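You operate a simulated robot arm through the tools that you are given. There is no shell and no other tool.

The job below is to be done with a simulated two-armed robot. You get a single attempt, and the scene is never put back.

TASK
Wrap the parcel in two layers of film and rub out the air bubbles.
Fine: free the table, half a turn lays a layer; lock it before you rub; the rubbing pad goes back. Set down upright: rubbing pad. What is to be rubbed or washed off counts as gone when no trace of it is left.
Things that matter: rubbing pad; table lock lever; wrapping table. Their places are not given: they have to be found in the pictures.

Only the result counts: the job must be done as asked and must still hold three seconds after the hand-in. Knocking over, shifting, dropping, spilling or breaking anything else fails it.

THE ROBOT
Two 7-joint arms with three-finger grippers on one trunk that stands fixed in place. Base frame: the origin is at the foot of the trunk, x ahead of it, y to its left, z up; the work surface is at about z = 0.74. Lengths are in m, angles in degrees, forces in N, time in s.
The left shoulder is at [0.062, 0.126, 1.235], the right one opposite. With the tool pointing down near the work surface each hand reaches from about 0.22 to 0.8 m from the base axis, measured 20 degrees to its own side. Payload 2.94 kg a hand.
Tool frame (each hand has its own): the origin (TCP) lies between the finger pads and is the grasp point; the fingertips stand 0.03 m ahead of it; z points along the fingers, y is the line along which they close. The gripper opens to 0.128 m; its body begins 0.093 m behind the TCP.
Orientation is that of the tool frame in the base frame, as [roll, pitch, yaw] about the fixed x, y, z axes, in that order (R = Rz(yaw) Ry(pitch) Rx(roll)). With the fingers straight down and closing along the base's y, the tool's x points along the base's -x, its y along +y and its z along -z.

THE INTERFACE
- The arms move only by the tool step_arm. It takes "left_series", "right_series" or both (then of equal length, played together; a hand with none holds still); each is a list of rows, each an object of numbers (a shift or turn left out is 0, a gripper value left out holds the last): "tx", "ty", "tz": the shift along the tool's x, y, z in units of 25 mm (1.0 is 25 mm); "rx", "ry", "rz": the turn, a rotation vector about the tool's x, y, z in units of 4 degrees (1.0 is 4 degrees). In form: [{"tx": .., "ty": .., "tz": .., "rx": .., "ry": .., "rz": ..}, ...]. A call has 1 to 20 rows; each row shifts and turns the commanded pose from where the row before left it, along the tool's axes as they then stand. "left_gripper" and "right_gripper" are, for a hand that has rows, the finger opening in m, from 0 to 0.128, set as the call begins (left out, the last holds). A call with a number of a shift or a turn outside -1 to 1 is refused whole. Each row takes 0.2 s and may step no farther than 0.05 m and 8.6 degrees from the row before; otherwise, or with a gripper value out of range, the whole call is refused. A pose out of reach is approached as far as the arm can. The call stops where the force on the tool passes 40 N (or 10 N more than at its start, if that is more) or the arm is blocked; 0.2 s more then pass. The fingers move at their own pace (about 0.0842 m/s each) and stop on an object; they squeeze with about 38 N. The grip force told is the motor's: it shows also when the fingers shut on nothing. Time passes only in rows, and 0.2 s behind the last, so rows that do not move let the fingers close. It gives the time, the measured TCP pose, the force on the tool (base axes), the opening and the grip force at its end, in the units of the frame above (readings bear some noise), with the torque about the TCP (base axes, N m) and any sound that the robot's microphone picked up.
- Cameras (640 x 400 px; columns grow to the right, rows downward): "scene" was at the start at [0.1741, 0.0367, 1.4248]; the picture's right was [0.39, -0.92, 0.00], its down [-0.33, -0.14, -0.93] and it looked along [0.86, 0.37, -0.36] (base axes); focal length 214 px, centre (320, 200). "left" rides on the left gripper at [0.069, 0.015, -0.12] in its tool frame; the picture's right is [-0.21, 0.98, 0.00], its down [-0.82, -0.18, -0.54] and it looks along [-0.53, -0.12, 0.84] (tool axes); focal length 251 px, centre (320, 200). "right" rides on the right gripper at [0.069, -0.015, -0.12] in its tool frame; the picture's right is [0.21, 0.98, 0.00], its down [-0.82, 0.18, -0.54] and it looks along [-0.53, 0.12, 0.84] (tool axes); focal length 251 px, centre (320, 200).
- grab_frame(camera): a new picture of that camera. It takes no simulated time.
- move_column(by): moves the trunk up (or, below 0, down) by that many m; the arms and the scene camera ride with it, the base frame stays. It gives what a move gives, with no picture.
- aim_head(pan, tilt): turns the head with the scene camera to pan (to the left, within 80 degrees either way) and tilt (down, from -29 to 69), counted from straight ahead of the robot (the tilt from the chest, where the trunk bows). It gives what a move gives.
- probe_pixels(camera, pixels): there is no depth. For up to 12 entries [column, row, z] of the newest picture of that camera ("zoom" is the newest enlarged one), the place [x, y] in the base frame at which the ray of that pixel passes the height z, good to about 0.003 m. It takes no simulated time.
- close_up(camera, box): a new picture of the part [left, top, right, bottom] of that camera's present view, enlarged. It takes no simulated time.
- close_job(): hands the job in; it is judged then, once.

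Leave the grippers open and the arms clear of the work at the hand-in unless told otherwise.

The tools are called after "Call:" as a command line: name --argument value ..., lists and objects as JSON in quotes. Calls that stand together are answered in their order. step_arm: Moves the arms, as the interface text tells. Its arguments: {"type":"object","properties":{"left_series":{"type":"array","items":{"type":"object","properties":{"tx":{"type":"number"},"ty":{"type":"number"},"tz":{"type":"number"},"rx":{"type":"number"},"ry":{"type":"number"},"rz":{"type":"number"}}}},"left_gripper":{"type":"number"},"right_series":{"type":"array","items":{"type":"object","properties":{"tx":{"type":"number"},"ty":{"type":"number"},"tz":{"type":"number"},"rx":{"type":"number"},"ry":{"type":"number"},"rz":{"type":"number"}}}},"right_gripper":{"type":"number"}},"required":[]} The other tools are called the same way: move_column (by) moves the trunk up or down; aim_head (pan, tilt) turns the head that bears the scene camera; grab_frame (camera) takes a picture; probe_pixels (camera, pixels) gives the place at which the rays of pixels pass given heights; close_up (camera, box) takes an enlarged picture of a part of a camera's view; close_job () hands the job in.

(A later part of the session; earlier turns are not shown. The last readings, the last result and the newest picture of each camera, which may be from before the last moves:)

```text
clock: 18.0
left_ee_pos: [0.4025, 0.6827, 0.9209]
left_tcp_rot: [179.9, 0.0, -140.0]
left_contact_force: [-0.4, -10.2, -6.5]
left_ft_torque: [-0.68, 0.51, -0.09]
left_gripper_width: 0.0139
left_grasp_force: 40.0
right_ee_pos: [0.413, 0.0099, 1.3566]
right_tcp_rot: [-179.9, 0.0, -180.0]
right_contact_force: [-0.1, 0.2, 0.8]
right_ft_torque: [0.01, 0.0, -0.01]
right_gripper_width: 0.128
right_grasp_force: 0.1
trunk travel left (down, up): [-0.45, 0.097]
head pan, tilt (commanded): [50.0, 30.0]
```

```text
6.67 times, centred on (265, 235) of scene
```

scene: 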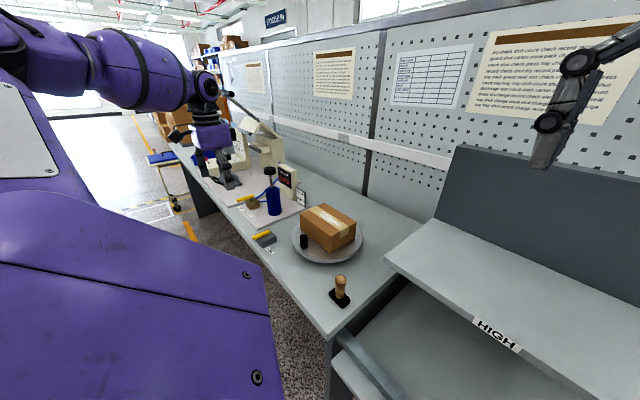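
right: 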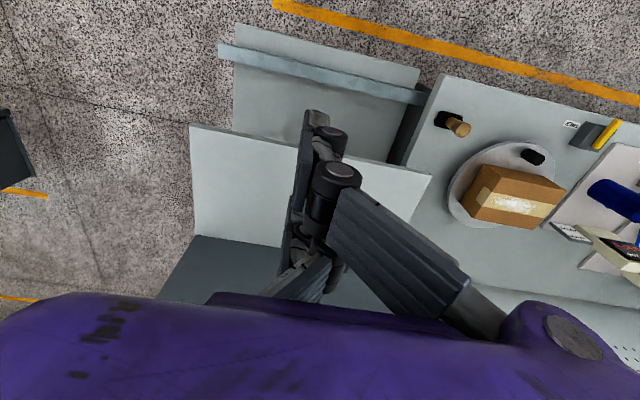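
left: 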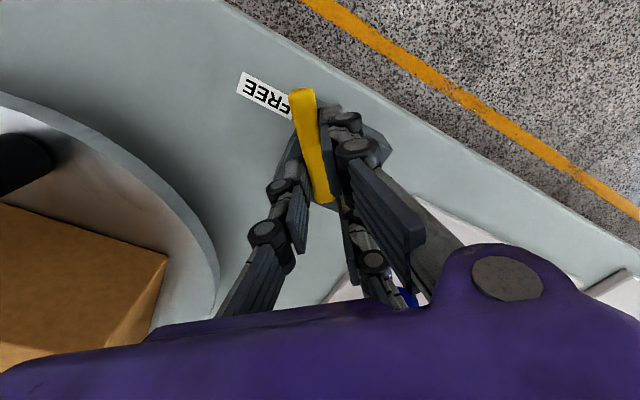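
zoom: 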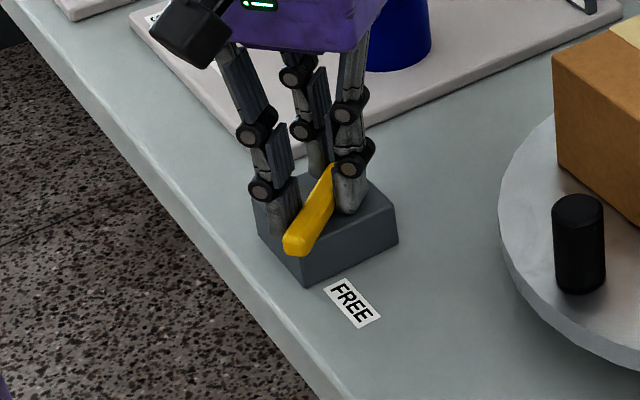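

The bar is swinging toward the FREE tag, now at 40°. I'll continue.

Call:
step_arm --left_series '[{"rz": -1, "ty": -0.045}, {"rz": -1, "ty": -0.045}, {"rz": -1, "ty": -0.045}, {"rz": -1, "ty": -0.045}, {"rz": -1, "ty": -0.045}]'

Call:
close_up --camera "scene" --box '[235, 205, 295, 265]'

```text
clock: 19.2
left_ee_pos: [0.4045, 0.6815, 0.9212]
left_tcp_rot: [179.9, 0.1, -119.8]
left_contact_force: [-7.5, 3.0, -2.1]
left_ft_torque: [-0.62, 0.66, 0.1]
left_gripper_width: 0.0135
left_grasp_force: 39.9
right_ee_pos: [0.4118, 0.0116, 1.3565]
right_tcp_rot: [180.0, 0.1, 180.0]
right_contact_force: [-0.8, 0.5, 0.1]
right_ft_torque: [0.0, 0.05, 0.0]
right_gripper_width: 0.1277
right_grasp_force: 0.2
trunk travel left (down, up): [-0.45, 0.097]
head pan, tilt (commanded): [50.0, 30.0]
```

```text
6.67 times, centred on (265, 235) of scene
```

zoom: 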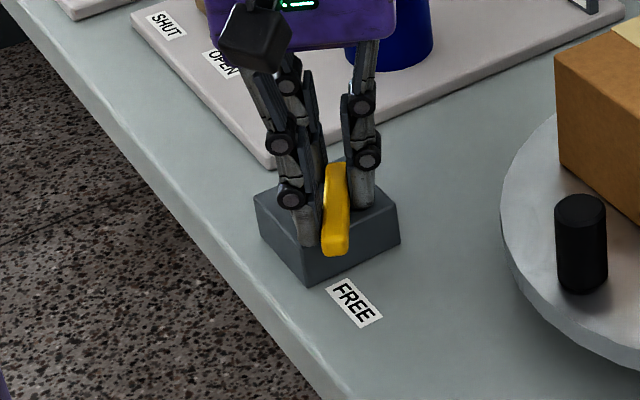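

Call:
step_arm --left_series '[{"rz": -1, "ty": -0.03}, {"rz": -1, "ty": -0.03}, {"rz": -1, "ty": -0.03}, {"rz": -1, "ty": -0.03}]'

Call:
close_up --camera "scene" --box '[235, 205, 295, 265]'

```text
clock: 20.2
left_ee_pos: [0.4062, 0.6804, 0.9212]
left_tcp_rot: [179.9, 0.2, -104.1]
left_contact_force: [-17.4, 14.3, 6.4]
left_ft_torque: [0.67, 0.26, -2.55]
left_gripper_width: 0.0166
left_grasp_force: 42.0
right_ee_pos: [0.4107, 0.0109, 1.3569]
right_tcp_rot: [180.0, 0.3, 179.9]
right_contact_force: [-0.4, 0.5, 0.5]
right_ft_torque: [0.01, -0.02, 0.03]
right_gripper_width: 0.1282
right_grasp_force: 0.1
trunk travel left (down, up): [-0.45, 0.097]
head pan, tilt (commanded): [50.0, 30.0]
```

```text
6.67 times, centred on (265, 235) of scene
```

zoom: 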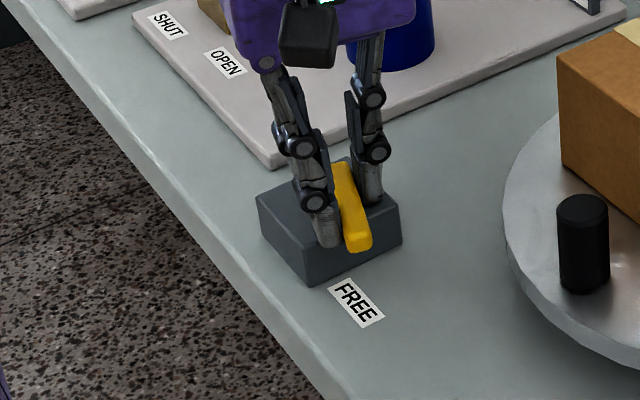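

The torque jumped to -2.5 N·m and the opening widened, so the lever has reached its stop beside the FREE tag at about 70–75°. I'll release it and rise.

Call:
step_arm --left_series '[{}, {}, {}, {}]' --left_gripper 0.06

Call:
step_arm --left_series '[{"tz": -0.5}, {"tz": -1}, {"tz": -1}, {"tz": -1}, {"tz": -1}, {"tz": -1}]'

Call:
close_up --camera "scene" --box '[235, 205, 295, 265]'

Call:
grab_frame --camera "left"

```text
clock: 21.2
left_ee_pos: [0.4086, 0.6773, 0.9203]
left_tcp_rot: [-180.0, 0.1, -104.0]
left_contact_force: [0.2, -0.7, 1.3]
left_ft_torque: [0.04, -0.01, 0.0]
left_gripper_width: 0.0603
left_grasp_force: 0.1
right_ee_pos: [0.4126, 0.0092, 1.3572]
right_tcp_rot: [179.9, 0.1, -180.0]
right_contact_force: [-0.4, -0.1, 0.1]
right_ft_torque: [0.0, -0.03, -0.02]
right_gripper_width: 0.1279
right_grasp_force: 0.1
trunk travel left (down, up): [-0.45, 0.097]
head pan, tilt (commanded): [50.0, 30.0]
```

```text
clock: 22.6
left_ee_pos: [0.4094, 0.6775, 1.0578]
left_tcp_rot: [180.0, 0.0, -104.0]
left_contact_force: [0.1, -0.3, -0.3]
left_ft_torque: [0.0, 0.0, 0.01]
left_gripper_width: 0.06
left_grasp_force: 0.2
right_ee_pos: [0.4129, 0.0103, 1.357]
right_tcp_rot: [-180.0, 0.1, -180.0]
right_contact_force: [0.5, -0.1, 1.1]
right_ft_torque: [0.02, -0.02, 0.0]
right_gripper_width: 0.128
right_grasp_force: 0.0
trunk travel left (down, up): [-0.45, 0.097]
head pan, tilt (commanded): [50.0, 30.0]
```

```text
6.67 times, centred on (265, 235) of scene
```

zoom: 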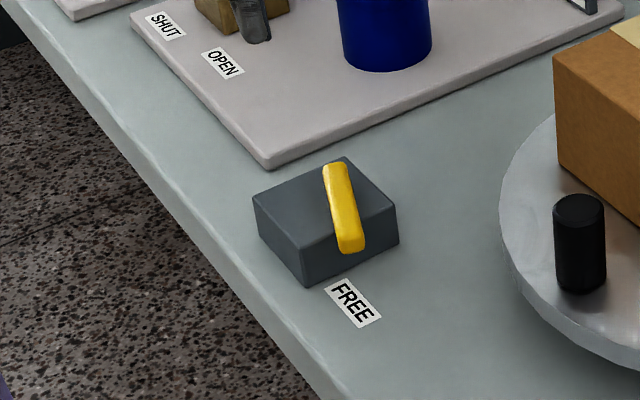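

```text
taken
```

left: 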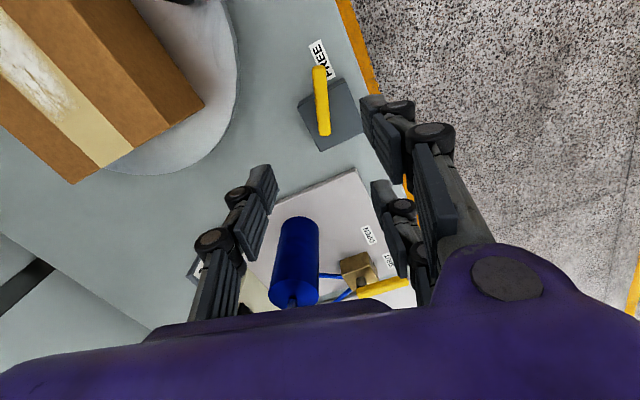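

The bar now points at the FREE tag. I'll measure its direction.

Call:
close_up --camera "left" --box '[275, 35, 375, 155]'

Call:
probe_pixels --camera "left" --pixels '[[318.5, 68, 0.9], [323.5, 133, 0.9], [299, 107, 0.885], [341, 76, 0.885], [362, 131, 0.885], [316, 150, 0.885], [319, 52, 0.86]]'

```text
3.33 times, centred on (325, 95) of left
```

zoom: 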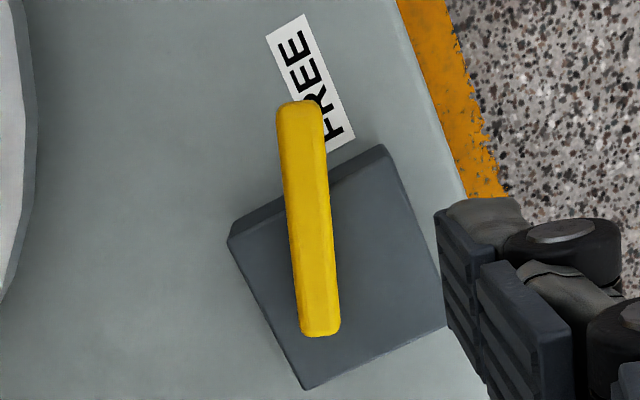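

```text
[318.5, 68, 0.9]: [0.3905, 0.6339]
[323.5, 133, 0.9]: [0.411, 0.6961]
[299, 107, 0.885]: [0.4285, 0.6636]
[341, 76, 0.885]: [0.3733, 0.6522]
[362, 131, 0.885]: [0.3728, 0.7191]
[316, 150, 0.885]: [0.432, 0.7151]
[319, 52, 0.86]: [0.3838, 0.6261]
```

The bar is at about 72° from its locked position, pointing at FREE, and pivots near (0.409, 0.690). I'll rise, turn the hand back to yaw 180 and look down on the turntable to fix its centre.

Call:
step_arm --left_series '[{"tx": 0.62, "ty": 0.181, "tz": -1}, {"tx": 0.62, "ty": 0.181, "tz": -1}, {"tx": 0.62, "ty": 0.181, "tz": -1}, {"tx": 0.62, "ty": 0.181, "tz": -1}, {"tx": 0.62, "ty": 0.181, "tz": -1}, {"tx": 0.62, "ty": 0.181, "tz": -1}, {"tx": 0.62, "ty": 0.181, "tz": -1}]' --left_gripper 0.128

Call:
step_arm --left_series '[{"rz": 1}, {"rz": 1}, {"rz": 1}, {"rz": 1}, {"rz": 1}, {"rz": 1}, {"rz": 1}, {"rz": 1}, {"rz": 1}, {"rz": 1}, {"rz": 1}, {"rz": 1}, {"rz": 1}, {"rz": 1}, {"rz": 1}, {"rz": 1}, {"rz": 1}, {"rz": 1}, {"rz": 1}]'

Call:
grab_frame --camera "left"

```text
clock: 24.2
left_ee_pos: [0.3529, 0.5773, 1.2339]
left_tcp_rot: [-180.0, -0.1, -104.0]
left_contact_force: [0.2, -0.7, 0.3]
left_ft_torque: [0.0, -0.02, 0.01]
left_gripper_width: 0.1279
left_grasp_force: 0.1
right_ee_pos: [0.4116, 0.0092, 1.3559]
right_tcp_rot: [179.9, 0.1, -180.0]
right_contact_force: [0.3, 0.4, 0.3]
right_ft_torque: [0.02, 0.01, -0.02]
right_gripper_width: 0.128
right_grasp_force: 0.1
trunk travel left (down, up): [-0.45, 0.097]
head pan, tilt (commanded): [50.0, 30.0]
```

```text
clock: 28.2
left_ee_pos: [0.3524, 0.5802, 1.2326]
left_tcp_rot: [180.0, 0.0, 179.9]
left_contact_force: [-0.5, -0.2, -0.6]
left_ft_torque: [0.02, 0.01, 0.01]
left_gripper_width: 0.1281
left_grasp_force: 0.1
right_ee_pos: [0.4132, 0.0103, 1.3568]
right_tcp_rot: [179.9, 0.0, -180.0]
right_contact_force: [-0.2, 0.2, -0.5]
right_ft_torque: [0.0, 0.01, 0.0]
right_gripper_width: 0.128
right_grasp_force: 0.0
trunk travel left (down, up): [-0.45, 0.097]
head pan, tilt (commanded): [50.0, 30.0]
```

```text
taken
```

left: 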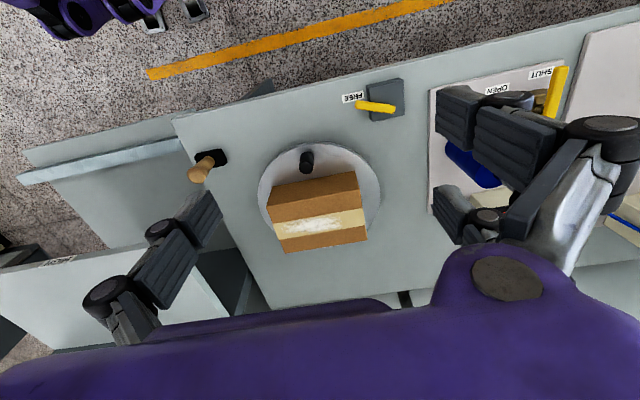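

Call:
close_up --camera "left" --box '[240, 138, 400, 258]'

```text
3.33 times, centred on (320, 198) of left
```

zoom: 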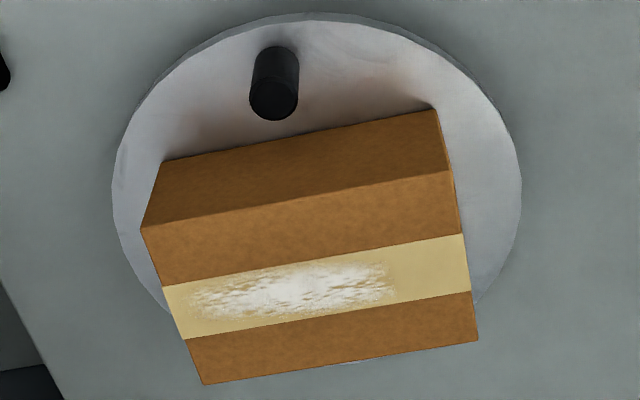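

Call:
probe_pixels --camera "zoom" --pixels '[[308, 22, 0.895], [170, 80, 0.895], [114, 190, 0.895], [140, 282, 0.895], [521, 185, 0.895], [478, 302, 0.895], [440, 65, 0.895], [273, 95, 0.94], [275, 62, 0.895], [143, 229, 0.982], [447, 170, 0.982], [478, 340, 0.982]]'

Call:
probe_pixels --camera "zoom" --pixels '[[204, 384, 0.982], [165, 287, 0.982], [463, 236, 0.982], [470, 292, 0.982], [185, 340, 0.982], [180, 305, 0.982], [395, 280, 0.982], [290, 260, 0.982], [290, 320, 0.982], [364, 362, 0.895], [495, 120, 0.895]]'

```text
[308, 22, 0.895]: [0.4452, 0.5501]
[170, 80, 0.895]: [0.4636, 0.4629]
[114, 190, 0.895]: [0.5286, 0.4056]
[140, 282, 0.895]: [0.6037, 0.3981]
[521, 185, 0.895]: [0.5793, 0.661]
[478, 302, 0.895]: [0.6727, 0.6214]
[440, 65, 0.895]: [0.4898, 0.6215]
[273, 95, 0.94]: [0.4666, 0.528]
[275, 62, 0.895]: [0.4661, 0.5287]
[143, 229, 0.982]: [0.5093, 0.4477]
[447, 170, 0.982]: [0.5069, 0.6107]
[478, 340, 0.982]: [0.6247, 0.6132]
```

```text
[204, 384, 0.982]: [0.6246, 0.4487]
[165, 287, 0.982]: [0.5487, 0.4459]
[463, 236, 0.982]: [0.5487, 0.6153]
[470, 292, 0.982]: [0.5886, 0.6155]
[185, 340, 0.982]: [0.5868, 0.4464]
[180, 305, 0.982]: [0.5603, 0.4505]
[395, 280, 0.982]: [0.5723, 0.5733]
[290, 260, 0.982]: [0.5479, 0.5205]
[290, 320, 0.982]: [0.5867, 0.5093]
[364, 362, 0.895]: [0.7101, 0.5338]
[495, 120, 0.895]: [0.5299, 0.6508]
```

The fitted disc centre is about (0.577, 0.528) with a rim radius of about 0.132. The knob is at (0.466, 0.528), radius 0.111, and the box spans x 0.508–0.625 and y 0.448–0.614. I'll test in the air whether the left hand reaches the far side of the knob circle with its fingers closed.

Call:
step_arm --left_series '[{"tx": -0.93, "ty": -0.133, "tz": 0.49}, {"tx": -0.93, "ty": -0.133, "tz": 0.49}, {"tx": -0.93, "ty": -0.133, "tz": 0.49}, {"tx": -0.93, "ty": -0.133, "tz": 0.49}, {"tx": -0.93, "ty": -0.133, "tz": 0.49}, {"tx": -0.93, "ty": -0.133, "tz": 0.49}, {"tx": -0.93, "ty": -0.133, "tz": 0.49}, {"tx": -0.93, "ty": -0.133, "tz": 0.49}, {"tx": -0.93, "ty": -0.133, "tz": 0.49}, {"tx": -0.93, "ty": -0.133, "tz": 0.49}, {"tx": -0.93, "ty": -0.133, "tz": 0.49}, {"tx": -0.93, "ty": -0.133, "tz": 0.49}, {"tx": -0.93, "ty": -0.133, "tz": 0.49}, {"tx": -0.93, "ty": -0.133, "tz": 0.49}, {"tx": -0.93, "ty": -0.133, "tz": 0.49}, {}]' --left_gripper 0.0

Call:
grab_frame --camera "scene"

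```text
clock: 31.6
left_ee_pos: [0.699, 0.5318, 1.0498]
left_tcp_rot: [-179.9, 0.0, 179.9]
left_contact_force: [0.4, -0.4, 0.5]
left_ft_torque: [-0.04, -0.02, 0.03]
left_gripper_width: 0.0
left_grasp_force: 3.1
right_ee_pos: [0.4108, 0.011, 1.3576]
right_tcp_rot: [-180.0, 0.2, 180.0]
right_contact_force: [-0.7, -0.1, -0.5]
right_ft_torque: [-0.03, -0.04, 0.03]
right_gripper_width: 0.1281
right_grasp_force: 0.1
trunk travel left (down, up): [-0.45, 0.097]
head pan, tilt (commanded): [50.0, 30.0]
```

```text
taken
```

scene: 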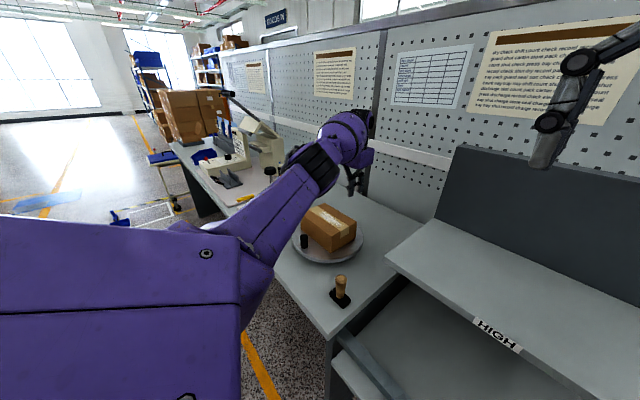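

The far side is reachable. I'll test how far the wrist can turn here, in free air.

Call:
step_arm --left_series '[{"rz": 1}, {"rz": 1}, {"rz": 1}, {"rz": 1}, {"rz": 1}, {"rz": 1}, {"rz": 1}, {"rz": 1}, {"rz": 1}, {"rz": 1}, {"rz": 1}, {"rz": 1}, {"rz": 1}, {"rz": 1}, {"rz": 1}, {"rz": 1}, {"rz": 1}, {"rz": 1}, {"rz": 1}, {"rz": 1}]'

Call:
step_arm --left_series '[{"rz": 1}, {"rz": 1}, {"rz": 1}, {"rz": 1}, {"rz": 1}, {"rz": 1}, {"rz": 1}, {"rz": 1}, {"rz": 1}, {"rz": 1}, {"rz": 1}, {"rz": 1}, {"rz": 1}, {"rz": 1}, {"rz": 1}, {"rz": 1}, {"rz": 1}, {"rz": 1}, {"rz": 1}, {"rz": 1}]'

```text
clock: 35.8
left_ee_pos: [0.7012, 0.5307, 1.0495]
left_tcp_rot: [180.0, -0.1, 100.0]
left_contact_force: [-0.8, -0.6, -0.7]
left_ft_torque: [0.0, 0.01, 0.01]
left_gripper_width: 0.0
left_grasp_force: 3.4
right_ee_pos: [0.4126, 0.0095, 1.3572]
right_tcp_rot: [180.0, -0.1, 180.0]
right_contact_force: [0.2, -1.0, -0.2]
right_ft_torque: [0.03, 0.0, -0.01]
right_gripper_width: 0.1279
right_grasp_force: 0.1
trunk travel left (down, up): [-0.45, 0.097]
head pan, tilt (commanded): [50.0, 30.0]
```

```text
clock: 40.0
left_ee_pos: [0.7075, 0.5254, 1.0546]
left_tcp_rot: [-179.8, -1.1, 25.7]
left_contact_force: [0.4, 0.0, 0.0]
left_ft_torque: [-0.03, -0.01, -0.01]
left_gripper_width: 0.0001
left_grasp_force: 3.3
left hand out of reach, approached as far as the arm can: row 19, 20
right_ee_pos: [0.413, 0.0105, 1.3561]
right_tcp_rot: [180.0, 0.0, -179.9]
right_contact_force: [-0.5, 0.2, 0.3]
right_ft_torque: [-0.01, 0.0, -0.01]
right_gripper_width: 0.1279
right_grasp_force: 0.0
trunk travel left (down, up): [-0.45, 0.097]
head pan, tilt (commanded): [50.0, 30.0]
```

The wrist limit on that side is about yaw 28°. My plan is to push the knob clockwise (seen from above) with the closed fingers, turning the hand with it, in two or three pushes. I'll turn back to yaw 180 first.

Call:
step_arm --left_series '[{"rz": -1}, {"rz": -1}, {"rz": -1}, {"rz": -1}, {"rz": -1}, {"rz": -1}, {"rz": -1}, {"rz": -1}, {"rz": -1}, {"rz": -1}, {"rz": -1}, {"rz": -1}, {"rz": -1}, {"rz": -1}, {"rz": -1}, {"rz": -1}, {"rz": -1}, {"rz": -1}, {"rz": -1}, {"rz": -1}]'

Call:
step_arm --left_series '[{"rz": -1}, {"rz": -1}, {"rz": -1}, {"rz": -1}, {"rz": -1}, {"rz": -1}, {"rz": -1}, {"rz": -1}, {"rz": -1}, {"rz": -1}, {"rz": -1}, {"rz": -1}, {"rz": -1}, {"rz": -1}, {"rz": -1}, {"rz": -1}, {"rz": -1}, {"rz": -1}, {"rz": -1}, {}]'

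Call:
grab_frame --camera "left"

Call:
probe_pixels --camera "scene" --pixels '[[365, 197, 0.86], [420, 220, 0.86], [303, 200, 0.95], [303, 190, 0.95]]'

```text
clock: 44.2
left_ee_pos: [0.7073, 0.5252, 1.0558]
left_tcp_rot: [179.2, -0.5, 105.7]
left_contact_force: [-0.4, 0.7, -0.5]
left_ft_torque: [-0.02, 0.04, 0.04]
left_gripper_width: 0.0
left_grasp_force: 3.5
right_ee_pos: [0.4117, 0.0109, 1.3564]
right_tcp_rot: [-179.9, -0.1, -180.0]
right_contact_force: [-0.8, -0.1, -0.2]
right_ft_torque: [-0.01, -0.01, -0.02]
right_gripper_width: 0.1281
right_grasp_force: 0.0
trunk travel left (down, up): [-0.45, 0.097]
head pan, tilt (commanded): [50.0, 30.0]
```

```text
clock: 48.4
left_ee_pos: [0.7064, 0.5267, 1.0552]
left_tcp_rot: [179.3, 0.7, -178.3]
left_contact_force: [-0.7, 0.1, 0.4]
left_ft_torque: [-0.01, 0.0, 0.02]
left_gripper_width: 0.0
left_grasp_force: 3.0
right_ee_pos: [0.4126, 0.0107, 1.3566]
right_tcp_rot: [-180.0, 0.0, 180.0]
right_contact_force: [-1.2, -0.6, -0.2]
right_ft_torque: [0.02, 0.0, 0.04]
right_gripper_width: 0.1281
right_grasp_force: 0.1
trunk travel left (down, up): [-0.45, 0.097]
head pan, tilt (commanded): [50.0, 30.0]
```

```text
taken
```

left: 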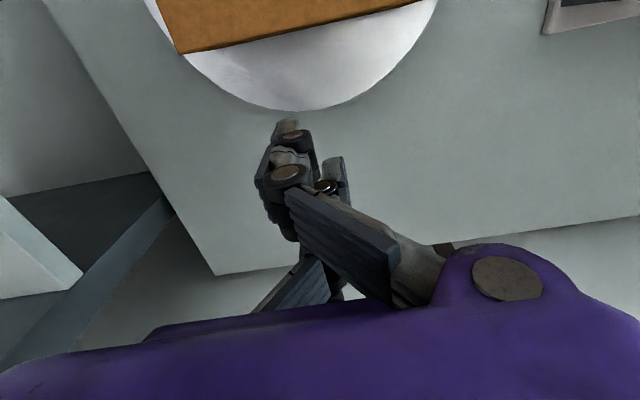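

```text
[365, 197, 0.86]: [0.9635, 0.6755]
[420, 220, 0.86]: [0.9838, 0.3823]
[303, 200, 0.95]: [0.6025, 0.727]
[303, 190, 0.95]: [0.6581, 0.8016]
```

The wall is about 0.96 m away, so there is ample space. I'll straighten the small tilt left over from the reach test. Then I'll travel back over the box to a spot just -y of the knob, at hover height.

Call:
step_arm --left_series '[{"rx": 0.175, "ry": 0.175, "rz": 0.425, "tz": -1}, {"tx": 0.99, "ty": -0.188}, {"tx": 0.99, "ty": -0.188}, {"tx": 0.99, "ty": -0.188}, {"tx": 0.99, "ty": -0.188}, {"tx": 0.99, "ty": -0.188}, {"tx": 0.99, "ty": -0.188}, {"tx": 0.99, "ty": -0.188}, {"tx": 0.99, "ty": -0.188}, {"tx": 0.99, "ty": -0.188}, {"tx": 0.99, "ty": -0.188}, {}]'

Call:
grab_frame --camera "left"

```text
clock: 51.0
left_ee_pos: [0.6505, 0.6014, 1.1095]
left_tcp_rot: [-179.9, 0.0, 180.0]
left_contact_force: [0.0, -0.6, -0.2]
left_ft_torque: [0.02, 0.0, 0.0]
left_gripper_width: 0.0
left_grasp_force: 3.3
left hand out of reach, approached as far as the arm can: row 2, 3, 4, 5, 6, 7, 8, 9, 10, 11
right_ee_pos: [0.4121, 0.0103, 1.3572]
right_tcp_rot: [-180.0, 0.0, -179.9]
right_contact_force: [0.0, -0.3, 0.5]
right_ft_torque: [-0.02, -0.02, -0.02]
right_gripper_width: 0.128
right_grasp_force: 0.0
trunk travel left (down, up): [-0.45, 0.097]
head pan, tilt (commanded): [50.0, 30.0]
```

```text
taken
```

left: 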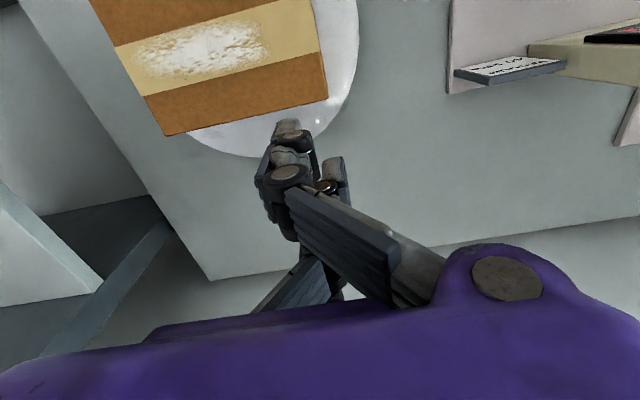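

The arm did not come back as commanded and stopped at (0.65, 0.60, 1.11), reported as out of reach. Its joints may have drifted to a limit. I'll look at its posture.

Call:
grab_frame --camera "scene"

```text
taken
```

scene: 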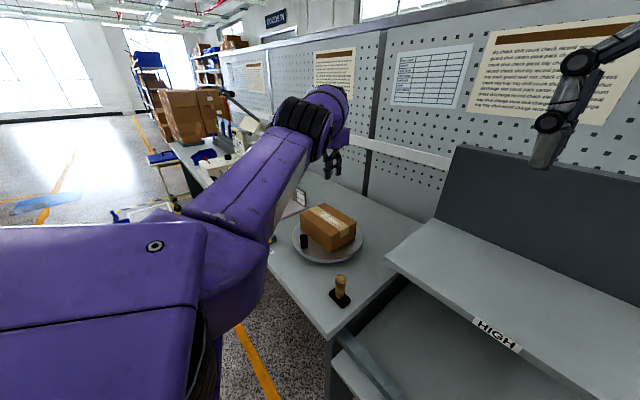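

Call:
step_arm --left_series '[{"tz": -0.8}, {"tz": -0.8}, {"tz": -0.8}, {"tz": -0.8}]'

Call:
step_arm --left_series '[{"tx": 0.5}, {"tx": 0.5}, {"tx": 0.5}, {"tx": 0.5}]'

```text
clock: 52.0
left_ee_pos: [0.6351, 0.5969, 1.1895]
left_tcp_rot: [-179.9, 0.2, 179.9]
left_contact_force: [0.4, -0.3, 1.0]
left_ft_torque: [0.0, 0.01, 0.01]
left_gripper_width: 0.0
left_grasp_force: 3.7
left hand out of reach, approached as far as the arm can: row 2, 4
right_ee_pos: [0.4112, 0.0094, 1.3562]
right_tcp_rot: [179.9, 0.1, 180.0]
right_contact_force: [-1.3, -0.3, -0.1]
right_ft_torque: [0.0, 0.0, -0.02]
right_gripper_width: 0.1282
right_grasp_force: 0.0
trunk travel left (down, up): [-0.45, 0.097]
head pan, tilt (commanded): [50.0, 30.0]
```

```text
clock: 53.0
left_ee_pos: [0.5836, 0.5983, 1.1879]
left_tcp_rot: [-179.8, 0.0, 179.8]
left_contact_force: [-0.5, -0.2, 0.2]
left_ft_torque: [-0.02, -0.02, -0.01]
left_gripper_width: 0.0
left_grasp_force: 3.0
left hand out of reach, approached as far as the arm can: row 1, 2, 3
right_ee_pos: [0.4113, 0.0114, 1.3567]
right_tcp_rot: [180.0, 0.1, -180.0]
right_contact_force: [-0.6, 0.5, -1.1]
right_ft_torque: [0.01, 0.01, 0.02]
right_gripper_width: 0.1282
right_grasp_force: 0.1
trunk travel left (down, up): [-0.45, 0.097]
head pan, tilt (commanded): [50.0, 30.0]
```

It's coming back. I'll continue toward the robot with small steps.

Call:
step_arm --left_series '[{"tx": 0.5, "tz": -0.2}, {"tx": 0.5, "tz": -0.2}, {"tx": 0.5, "tz": -0.2}, {"tx": 0.5, "tz": -0.2}, {"tx": 0.5}, {"tx": 0.5}, {"tx": 0.5}, {"tx": 0.5}, {}]'

Call:
grab_frame --camera "scene"

```text
clock: 55.0
left_ee_pos: [0.4895, 0.5973, 1.2084]
left_tcp_rot: [-179.9, 0.0, 180.0]
left_contact_force: [1.0, -0.1, -0.5]
left_ft_torque: [0.0, -0.02, -0.02]
left_gripper_width: 0.0
left_grasp_force: 2.7
right_ee_pos: [0.4134, 0.0102, 1.3549]
right_tcp_rot: [-180.0, 0.0, -180.0]
right_contact_force: [-0.1, 0.0, -0.1]
right_ft_torque: [0.0, 0.0, 0.02]
right_gripper_width: 0.128
right_grasp_force: 0.1
trunk travel left (down, up): [-0.45, 0.097]
head pan, tilt (commanded): [50.0, 30.0]
```

```text
taken
```

scene: 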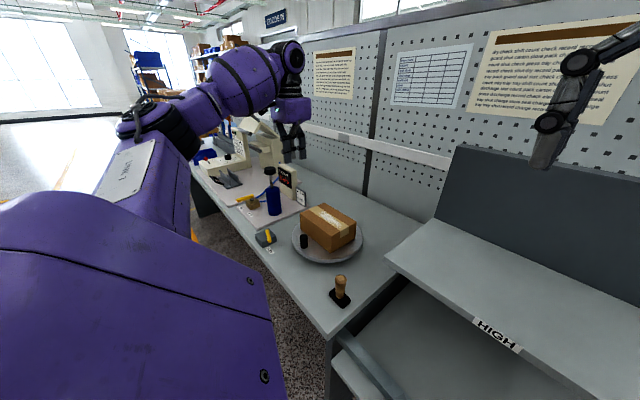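

The arm is back to a healthy posture. I'll keep the yaw within about 90–270° from now on and push in three stages. Next I hover just -y of the knob.

Call:
step_arm --left_series '[{"tx": 0.174, "ty": -0.67, "tz": 0.85}, {"tx": 0.174, "ty": -0.67, "tz": 0.85}, {"tx": 0.174, "ty": -0.67, "tz": 0.85}, {"tx": 0.174, "ty": -0.67, "tz": 0.85}, {"tx": 0.174, "ty": -0.67, "tz": 0.85}, {"tx": 0.174, "ty": -0.67, "tz": 0.85}, {"tx": 0.174, "ty": -0.67, "tz": 0.85}, {}]'

Call:
grab_frame --camera "left"

Call:
close_up --camera "scene" --box '[230, 150, 390, 310]'

```text
clock: 56.8
left_ee_pos: [0.4577, 0.4812, 1.0592]
left_tcp_rot: [-179.9, 0.0, 179.8]
left_contact_force: [0.5, 0.5, -0.6]
left_ft_torque: [-0.03, 0.0, 0.01]
left_gripper_width: 0.0
left_grasp_force: 3.1
right_ee_pos: [0.4127, 0.0107, 1.3567]
right_tcp_rot: [179.9, 0.0, -180.0]
right_contact_force: [-0.5, -0.3, 0.6]
right_ft_torque: [0.0, 0.02, 0.01]
right_gripper_width: 0.1281
right_grasp_force: 0.2
trunk travel left (down, up): [-0.45, 0.097]
head pan, tilt (commanded): [50.0, 30.0]
```

```text
taken
```

left: 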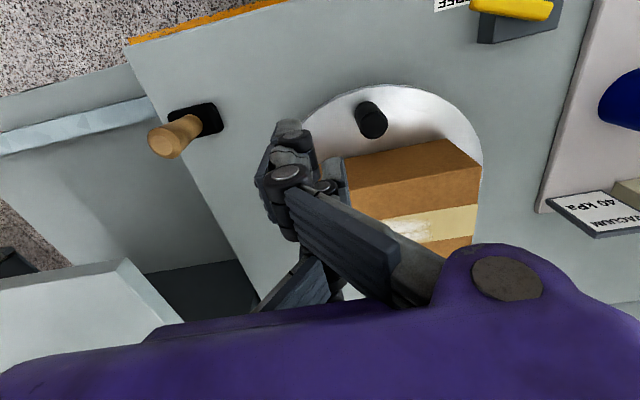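

```text
2.50 times, centred on (310, 230) of scene
```

zoom: 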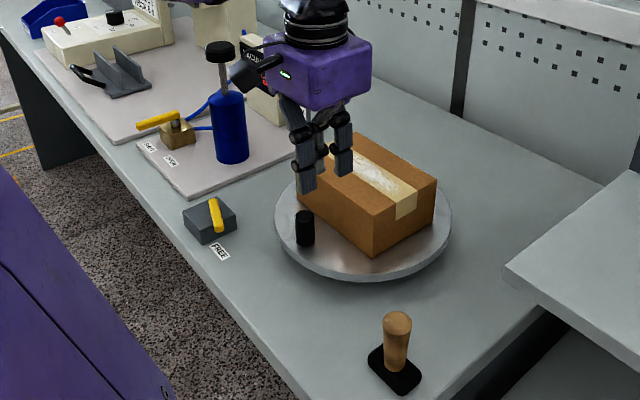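

I'll descend alongside the knob in two stages, with a check partway.

Call:
step_arm --left_series '[{"tz": 0.8}, {"tz": 0.8}, {"tz": 0.8}, {"tz": 0.6}, {}]'

Call:
grab_frame --camera "left"

Call:
close_up --camera "scene" --box '[270, 190, 350, 270]'

```text
clock: 58.0
left_ee_pos: [0.4568, 0.4803, 0.9859]
left_tcp_rot: [180.0, 0.1, 179.9]
left_contact_force: [-0.2, 0.1, -1.1]
left_ft_torque: [-0.02, -0.01, -0.06]
left_gripper_width: 0.0
left_grasp_force: 2.8
right_ee_pos: [0.4109, 0.0099, 1.3572]
right_tcp_rot: [180.0, 0.1, -179.9]
right_contact_force: [-0.3, -0.2, 0.1]
right_ft_torque: [0.0, 0.04, 0.0]
right_gripper_width: 0.128
right_grasp_force: 0.1
trunk travel left (down, up): [-0.45, 0.097]
head pan, tilt (commanded): [50.0, 30.0]
```

```text
taken
```

left: 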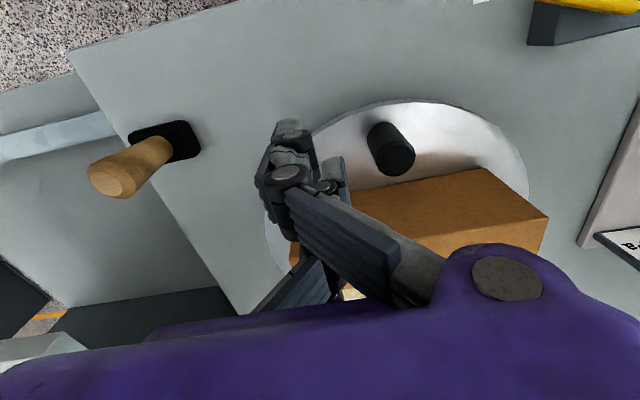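

```text
5.00 times, centred on (310, 230) of scene
```

zoom: 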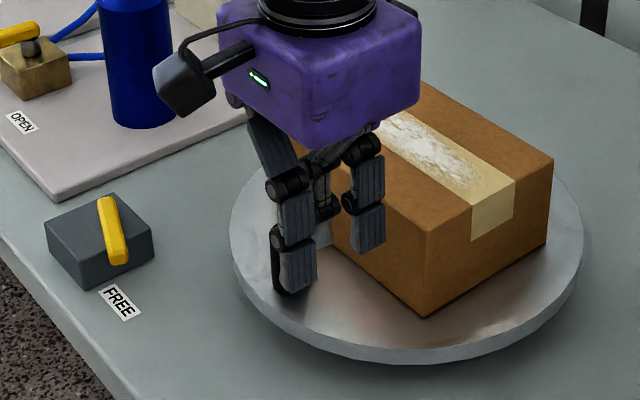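

Call:
step_arm --left_series '[{"tz": 0.7}, {"tz": 0.7}, {"tz": 0.6}, {}]'

Call:
grab_frame --camera "left"

Call:
close_up --camera "scene" --box '[270, 190, 350, 270]'

```text
clock: 59.0
left_ee_pos: [0.4583, 0.4811, 0.9351]
left_tcp_rot: [-180.0, 0.1, 179.9]
left_contact_force: [0.6, -0.1, 0.3]
left_ft_torque: [-0.03, -0.02, -0.01]
left_gripper_width: 0.0002
left_grasp_force: 2.8
right_ee_pos: [0.4122, 0.0101, 1.3564]
right_tcp_rot: [179.9, 0.0, -180.0]
right_contact_force: [0.3, -0.8, -0.6]
right_ft_torque: [0.02, -0.02, -0.05]
right_gripper_width: 0.1281
right_grasp_force: 0.0
trunk travel left (down, up): [-0.45, 0.097]
head pan, tilt (commanded): [50.0, 30.0]
```

```text
taken
```

left: 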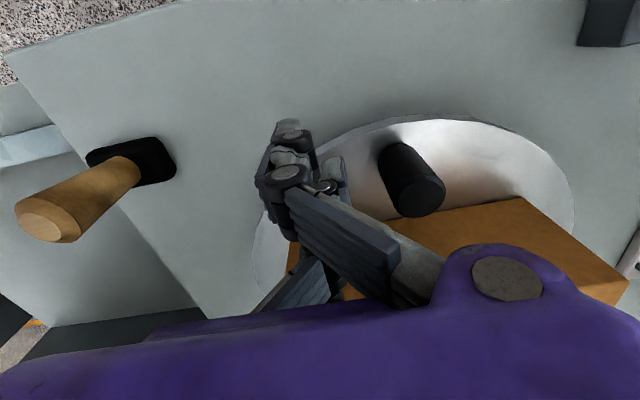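

```text
5.00 times, centred on (310, 230) of scene
```

zoom: 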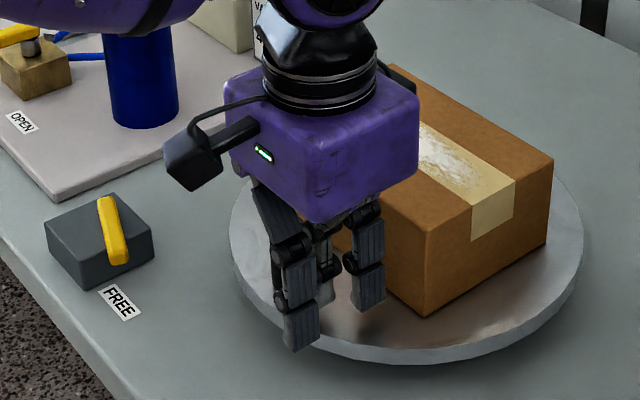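

No contact, as wanted. Now I push toward +y to meet the knob and turn about 12° to feel the resistance.

Call:
step_arm --left_series '[{"ty": 0.34}, {"ty": 0.34}, {"rz": 1, "tx": 0.072, "ty": 0.332}, {"rz": 1, "tx": 0.072, "ty": 0.332}, {"rz": 1, "tx": 0.072, "ty": 0.332}]'

Call:
grab_frame --camera "left"

Call:
close_up --camera "scene" --box '[260, 180, 370, 270]'

```text
clock: 60.2
left_ee_pos: [0.454, 0.5059, 0.9369]
left_tcp_rot: [-178.7, 0.5, 168.9]
left_contact_force: [-6.5, -29.3, 8.1]
left_ft_torque: [-0.33, 0.31, -0.12]
left_gripper_width: 0.0001
left_grasp_force: 9.9
right_ee_pos: [0.4119, 0.0082, 1.3577]
right_tcp_rot: [179.9, 0.2, 179.9]
right_contact_force: [0.1, 0.2, -0.1]
right_ft_torque: [-0.09, 0.01, 0.0]
right_gripper_width: 0.1279
right_grasp_force: 0.0
trunk travel left (down, up): [-0.45, 0.097]
head pan, tilt (commanded): [50.0, 30.0]
stopped in row 5 (left hand): the force on the tool passed its limit at 44 N (the readings are from after the stop); the commanded pose is now the measured one
```

```text
taken
```

left: 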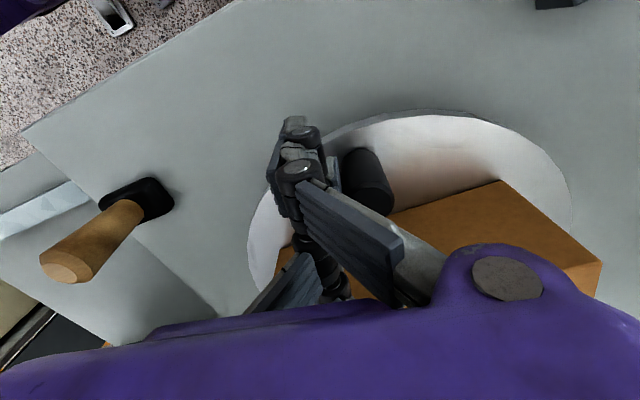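

```text
4.44 times, centred on (315, 225) of scene
```

zoom: 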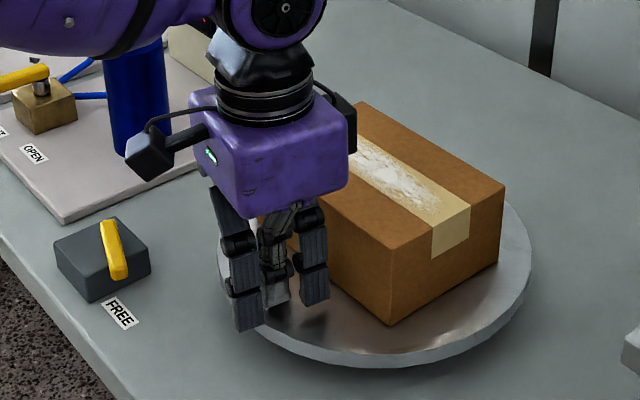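

The push stopped at 44 N without the table following. I'll check whether the disc moved at all.

Call:
probe_pixels --camera "left" --pixels '[[375, 200, 0.94], [502, 182, 0.895], [602, 262, 0.982], [365, 160, 0.895]]'

Call:
close_up --camera "left" --box '[260, 100, 420, 220]'

Call:
close_up --camera "scene" --box '[290, 190, 370, 270]'

```text
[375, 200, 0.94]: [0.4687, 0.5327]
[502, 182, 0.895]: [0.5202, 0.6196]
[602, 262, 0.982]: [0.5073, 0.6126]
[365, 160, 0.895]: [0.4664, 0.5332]
```

```text
3.33 times, centred on (340, 160) of left
```

zoom: 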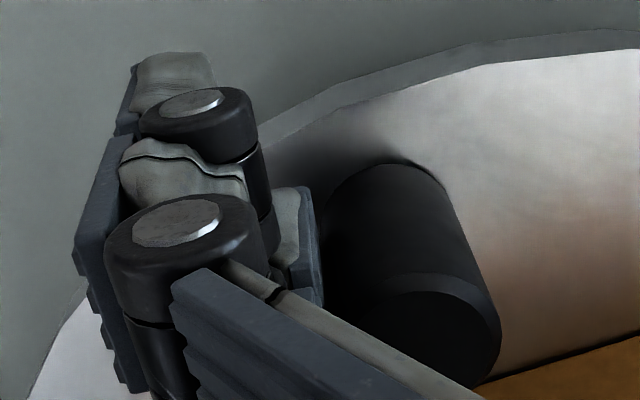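

```text
5.00 times, centred on (330, 230) of scene
```

zoom: 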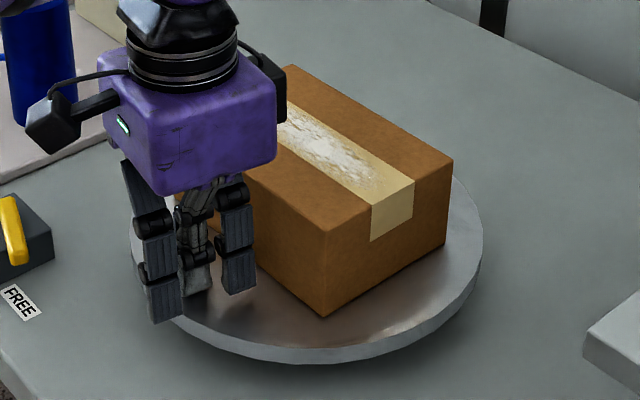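

The box corner hasn't moved and the knob only a few mm. I'll hold still for a moment to see whether the force decays, which would mean the table is slowly creeping.

Call:
step_arm --left_series '[{}, {}, {}, {}, {}]'

```text
clock: 61.4
left_ee_pos: [0.455, 0.5082, 0.9376]
left_tcp_rot: [-179.2, 0.4, 169.0]
left_contact_force: [-4.3, -31.5, 7.7]
left_ft_torque: [-0.59, -0.28, -0.19]
left_gripper_width: 0.0002
left_grasp_force: 11.8
right_ee_pos: [0.411, 0.0073, 1.3567]
right_tcp_rot: [179.8, 0.1, -180.0]
right_contact_force: [-0.5, 0.2, -0.1]
right_ft_torque: [0.04, 0.01, -0.02]
right_gripper_width: 0.128
right_grasp_force: 0.3
trunk travel left (down, up): [-0.45, 0.097]
head pan, tilt (commanded): [50.0, 30.0]
```

The force stays at about 31 N with no creep, so the table doesn't turn this way with that force. It may only turn the other way. I'll back off, lift, cross over the knob and try a counter-clockwise push from its +y side.

Call:
step_arm --left_series '[{"ty": -0.5}, {"ty": -0.4, "rz": -1}, {"rz": -1}, {"rz": -0.75, "rx": -0.2, "ry": 0.1}, {"tz": -0.8}, {"tz": -0.8}, {"tz": -0.8}, {"tz": -0.4}, {}]'

Call:
close_up --camera "scene" --box '[230, 190, 370, 290]'

Call:
grab_frame --camera "left"

```text
clock: 63.4
left_ee_pos: [0.4529, 0.4903, 1.0053]
left_tcp_rot: [-180.0, -0.2, -179.9]
left_contact_force: [-0.1, 0.4, -0.2]
left_ft_torque: [0.0, 0.01, -0.04]
left_gripper_width: 0.0
left_grasp_force: 2.6
right_ee_pos: [0.4125, 0.0107, 1.3571]
right_tcp_rot: [-180.0, 0.1, 180.0]
right_contact_force: [-0.2, 0.7, -0.1]
right_ft_torque: [0.0, -0.02, 0.02]
right_gripper_width: 0.1283
right_grasp_force: 0.1
trunk travel left (down, up): [-0.45, 0.097]
head pan, tilt (commanded): [50.0, 30.0]
```

```text
4.00 times, centred on (300, 240) of scene
```

zoom: 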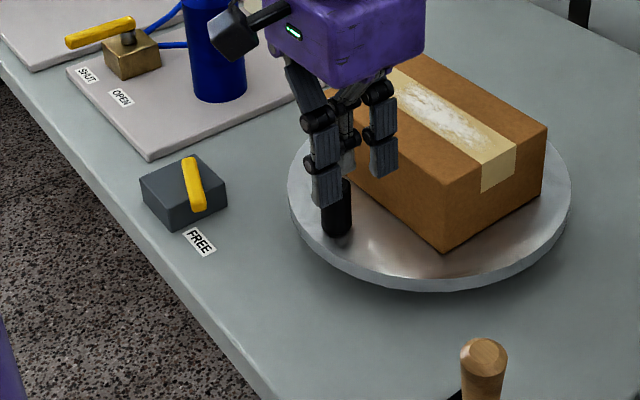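

```text
taken
```

left: 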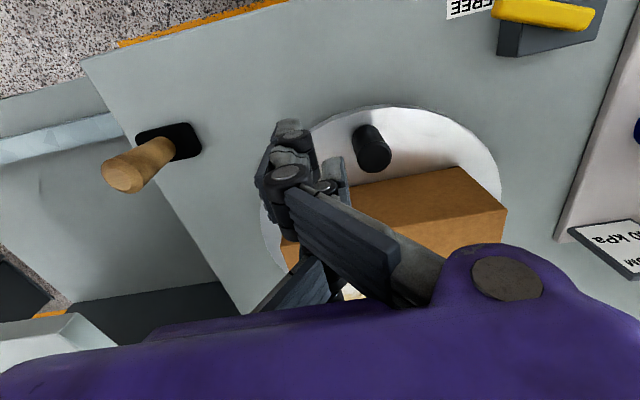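

Call:
close_up --camera "left" --box '[340, 110, 410, 190]'

Call:
probe_pixels --camera "left" --pixels '[[374, 155, 0.94], [367, 137, 0.895], [506, 212, 0.982], [459, 168, 0.895]]'

```text
5.00 times, centred on (375, 150) of left
```

zoom: 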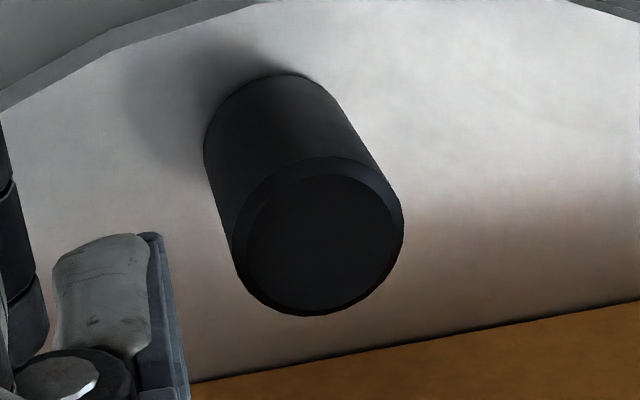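

```text
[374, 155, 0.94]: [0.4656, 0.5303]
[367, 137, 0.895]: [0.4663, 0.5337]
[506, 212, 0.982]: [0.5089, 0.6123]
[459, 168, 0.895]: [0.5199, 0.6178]
```

The knob hasn't moved from (0.466, 0.530). Now I cross over it at safe height and come down on its +y side.

Call:
step_arm --left_series '[{"ty": 0.85, "tx": -0.06}, {"ty": 0.85, "tx": -0.06}, {"ty": 0.85, "tx": -0.06}, {"ty": 0.85, "tx": -0.06}, {"tz": 0.7}, {"tz": 0.7}, {"tz": 0.7}, {"tz": 0.7}, {}]'

Call:
grab_frame --camera "left"

```text
clock: 65.4
left_ee_pos: [0.4571, 0.5753, 0.936]
left_tcp_rot: [-179.9, -0.2, -179.9]
left_contact_force: [-0.1, 0.3, 0.6]
left_ft_torque: [-0.03, 0.0, 0.01]
left_gripper_width: 0.0
left_grasp_force: 2.9
right_ee_pos: [0.4118, 0.01, 1.3564]
right_tcp_rot: [-179.9, 0.0, -180.0]
right_contact_force: [0.1, 0.4, 0.0]
right_ft_torque: [0.02, -0.01, -0.04]
right_gripper_width: 0.128
right_grasp_force: 0.0
trunk travel left (down, up): [-0.45, 0.097]
head pan, tilt (commanded): [50.0, 30.0]
```

```text
taken
```

left: 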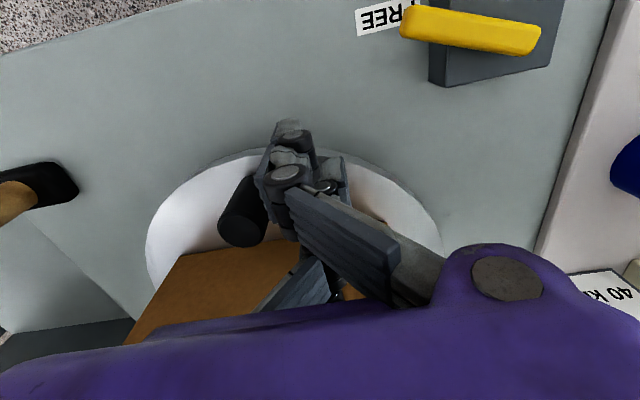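

Now a gentle counter-clockwise push (toward -y).

Call:
step_arm --left_series '[{"ty": -0.3}, {"ty": -0.3}, {"ty": -0.2}, {"ty": -0.2}, {"ty": -0.2}, {"ty": -0.2}]'

Call:
grab_frame --camera "left"

```text
clock: 66.8
left_ee_pos: [0.4565, 0.542, 0.9351]
left_tcp_rot: [179.9, -0.2, -179.9]
left_contact_force: [1.0, 1.7, -0.2]
left_ft_torque: [0.02, -0.07, 0.06]
left_gripper_width: 0.0
left_grasp_force: 3.1
right_ee_pos: [0.4133, 0.0094, 1.3569]
right_tcp_rot: [-180.0, 0.0, -179.9]
right_contact_force: [-0.7, -0.7, -0.1]
right_ft_torque: [0.0, 0.0, 0.01]
right_gripper_width: 0.1282
right_grasp_force: 0.0
trunk travel left (down, up): [-0.45, 0.097]
head pan, tilt (commanded): [50.0, 30.0]
```

```text
taken
```

left: 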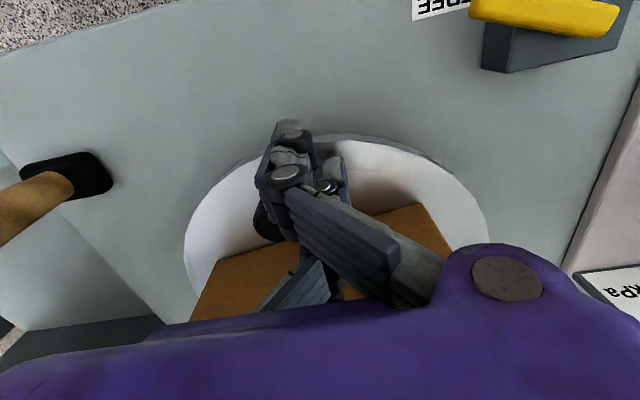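

Call:
close_up --camera "scene" --box '[260, 180, 370, 270]'

Call:
close_up --camera "left" --box '[180, 110, 500, 310]'

```text
4.44 times, centred on (315, 225) of scene
```

zoom: 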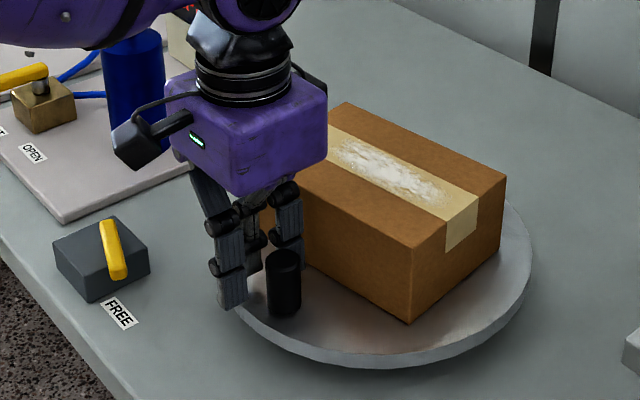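

```text
2.00 times, centred on (340, 210) of left
```

zoom: 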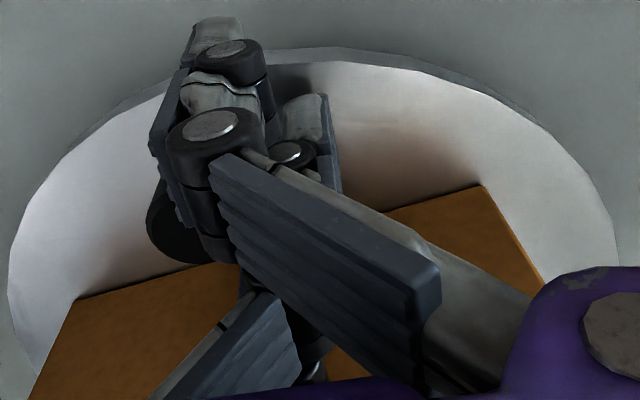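

The table turns freely counter-clockwise: about 2 N moved it several degrees. So that is its working direction. I'll align the hand with the rim and sweep it around the centre (0.577, 0.528), first about 32°.

Call:
step_arm --left_series '[{"rz": -1}, {"rz": -1}, {"rz": -1, "tx": 0.074, "ty": -0.33}, {"rz": -1, "tx": 0.074, "ty": -0.33}, {"rz": -1, "tx": 0.074, "ty": -0.33}, {"rz": -1, "tx": 0.074, "ty": -0.33}, {"rz": -1, "tx": 0.074, "ty": -0.33}, {"rz": -1, "tx": 0.074, "ty": -0.33}, {"rz": -1, "tx": 0.074, "ty": -0.33}, {"rz": -1, "tx": 0.074, "ty": -0.33}]'

Call:
grab_frame --camera "left"

Call:
close_up --camera "scene" --box '[260, 180, 370, 270]'

```text
clock: 69.0
left_ee_pos: [0.4678, 0.4749, 0.9352]
left_tcp_rot: [179.9, -0.2, -139.8]
left_contact_force: [0.2, -0.3, -0.8]
left_ft_torque: [0.02, -0.02, -0.02]
left_gripper_width: 0.0001
left_grasp_force: 2.9
right_ee_pos: [0.4137, 0.0091, 1.3563]
right_tcp_rot: [-180.0, 0.0, -180.0]
right_contact_force: [-0.2, 0.0, -0.2]
right_ft_torque: [0.0, 0.0, -0.01]
right_gripper_width: 0.128
right_grasp_force: 0.0
trunk travel left (down, up): [-0.45, 0.097]
head pan, tilt (commanded): [50.0, 30.0]
```

```text
taken
```

left: 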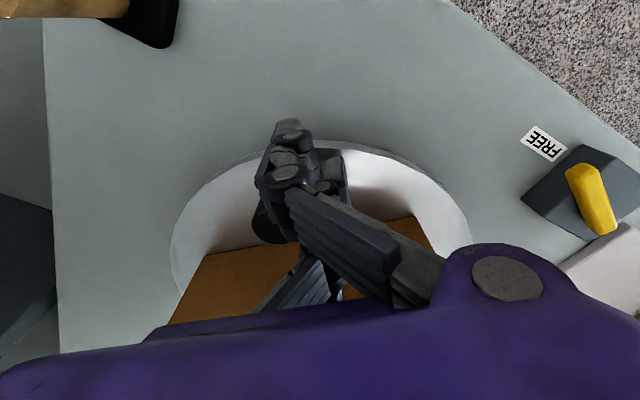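

```text
4.44 times, centred on (315, 225) of scene
```

zoom: 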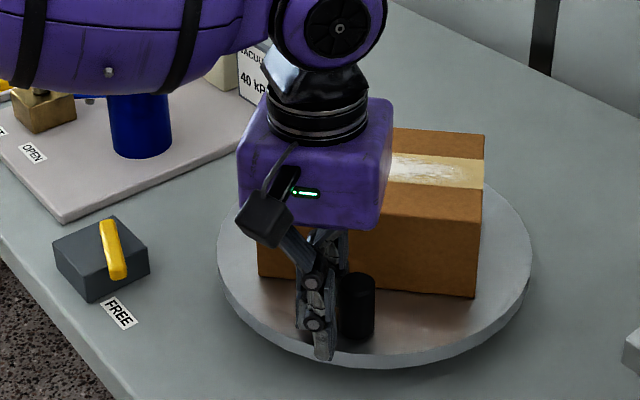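

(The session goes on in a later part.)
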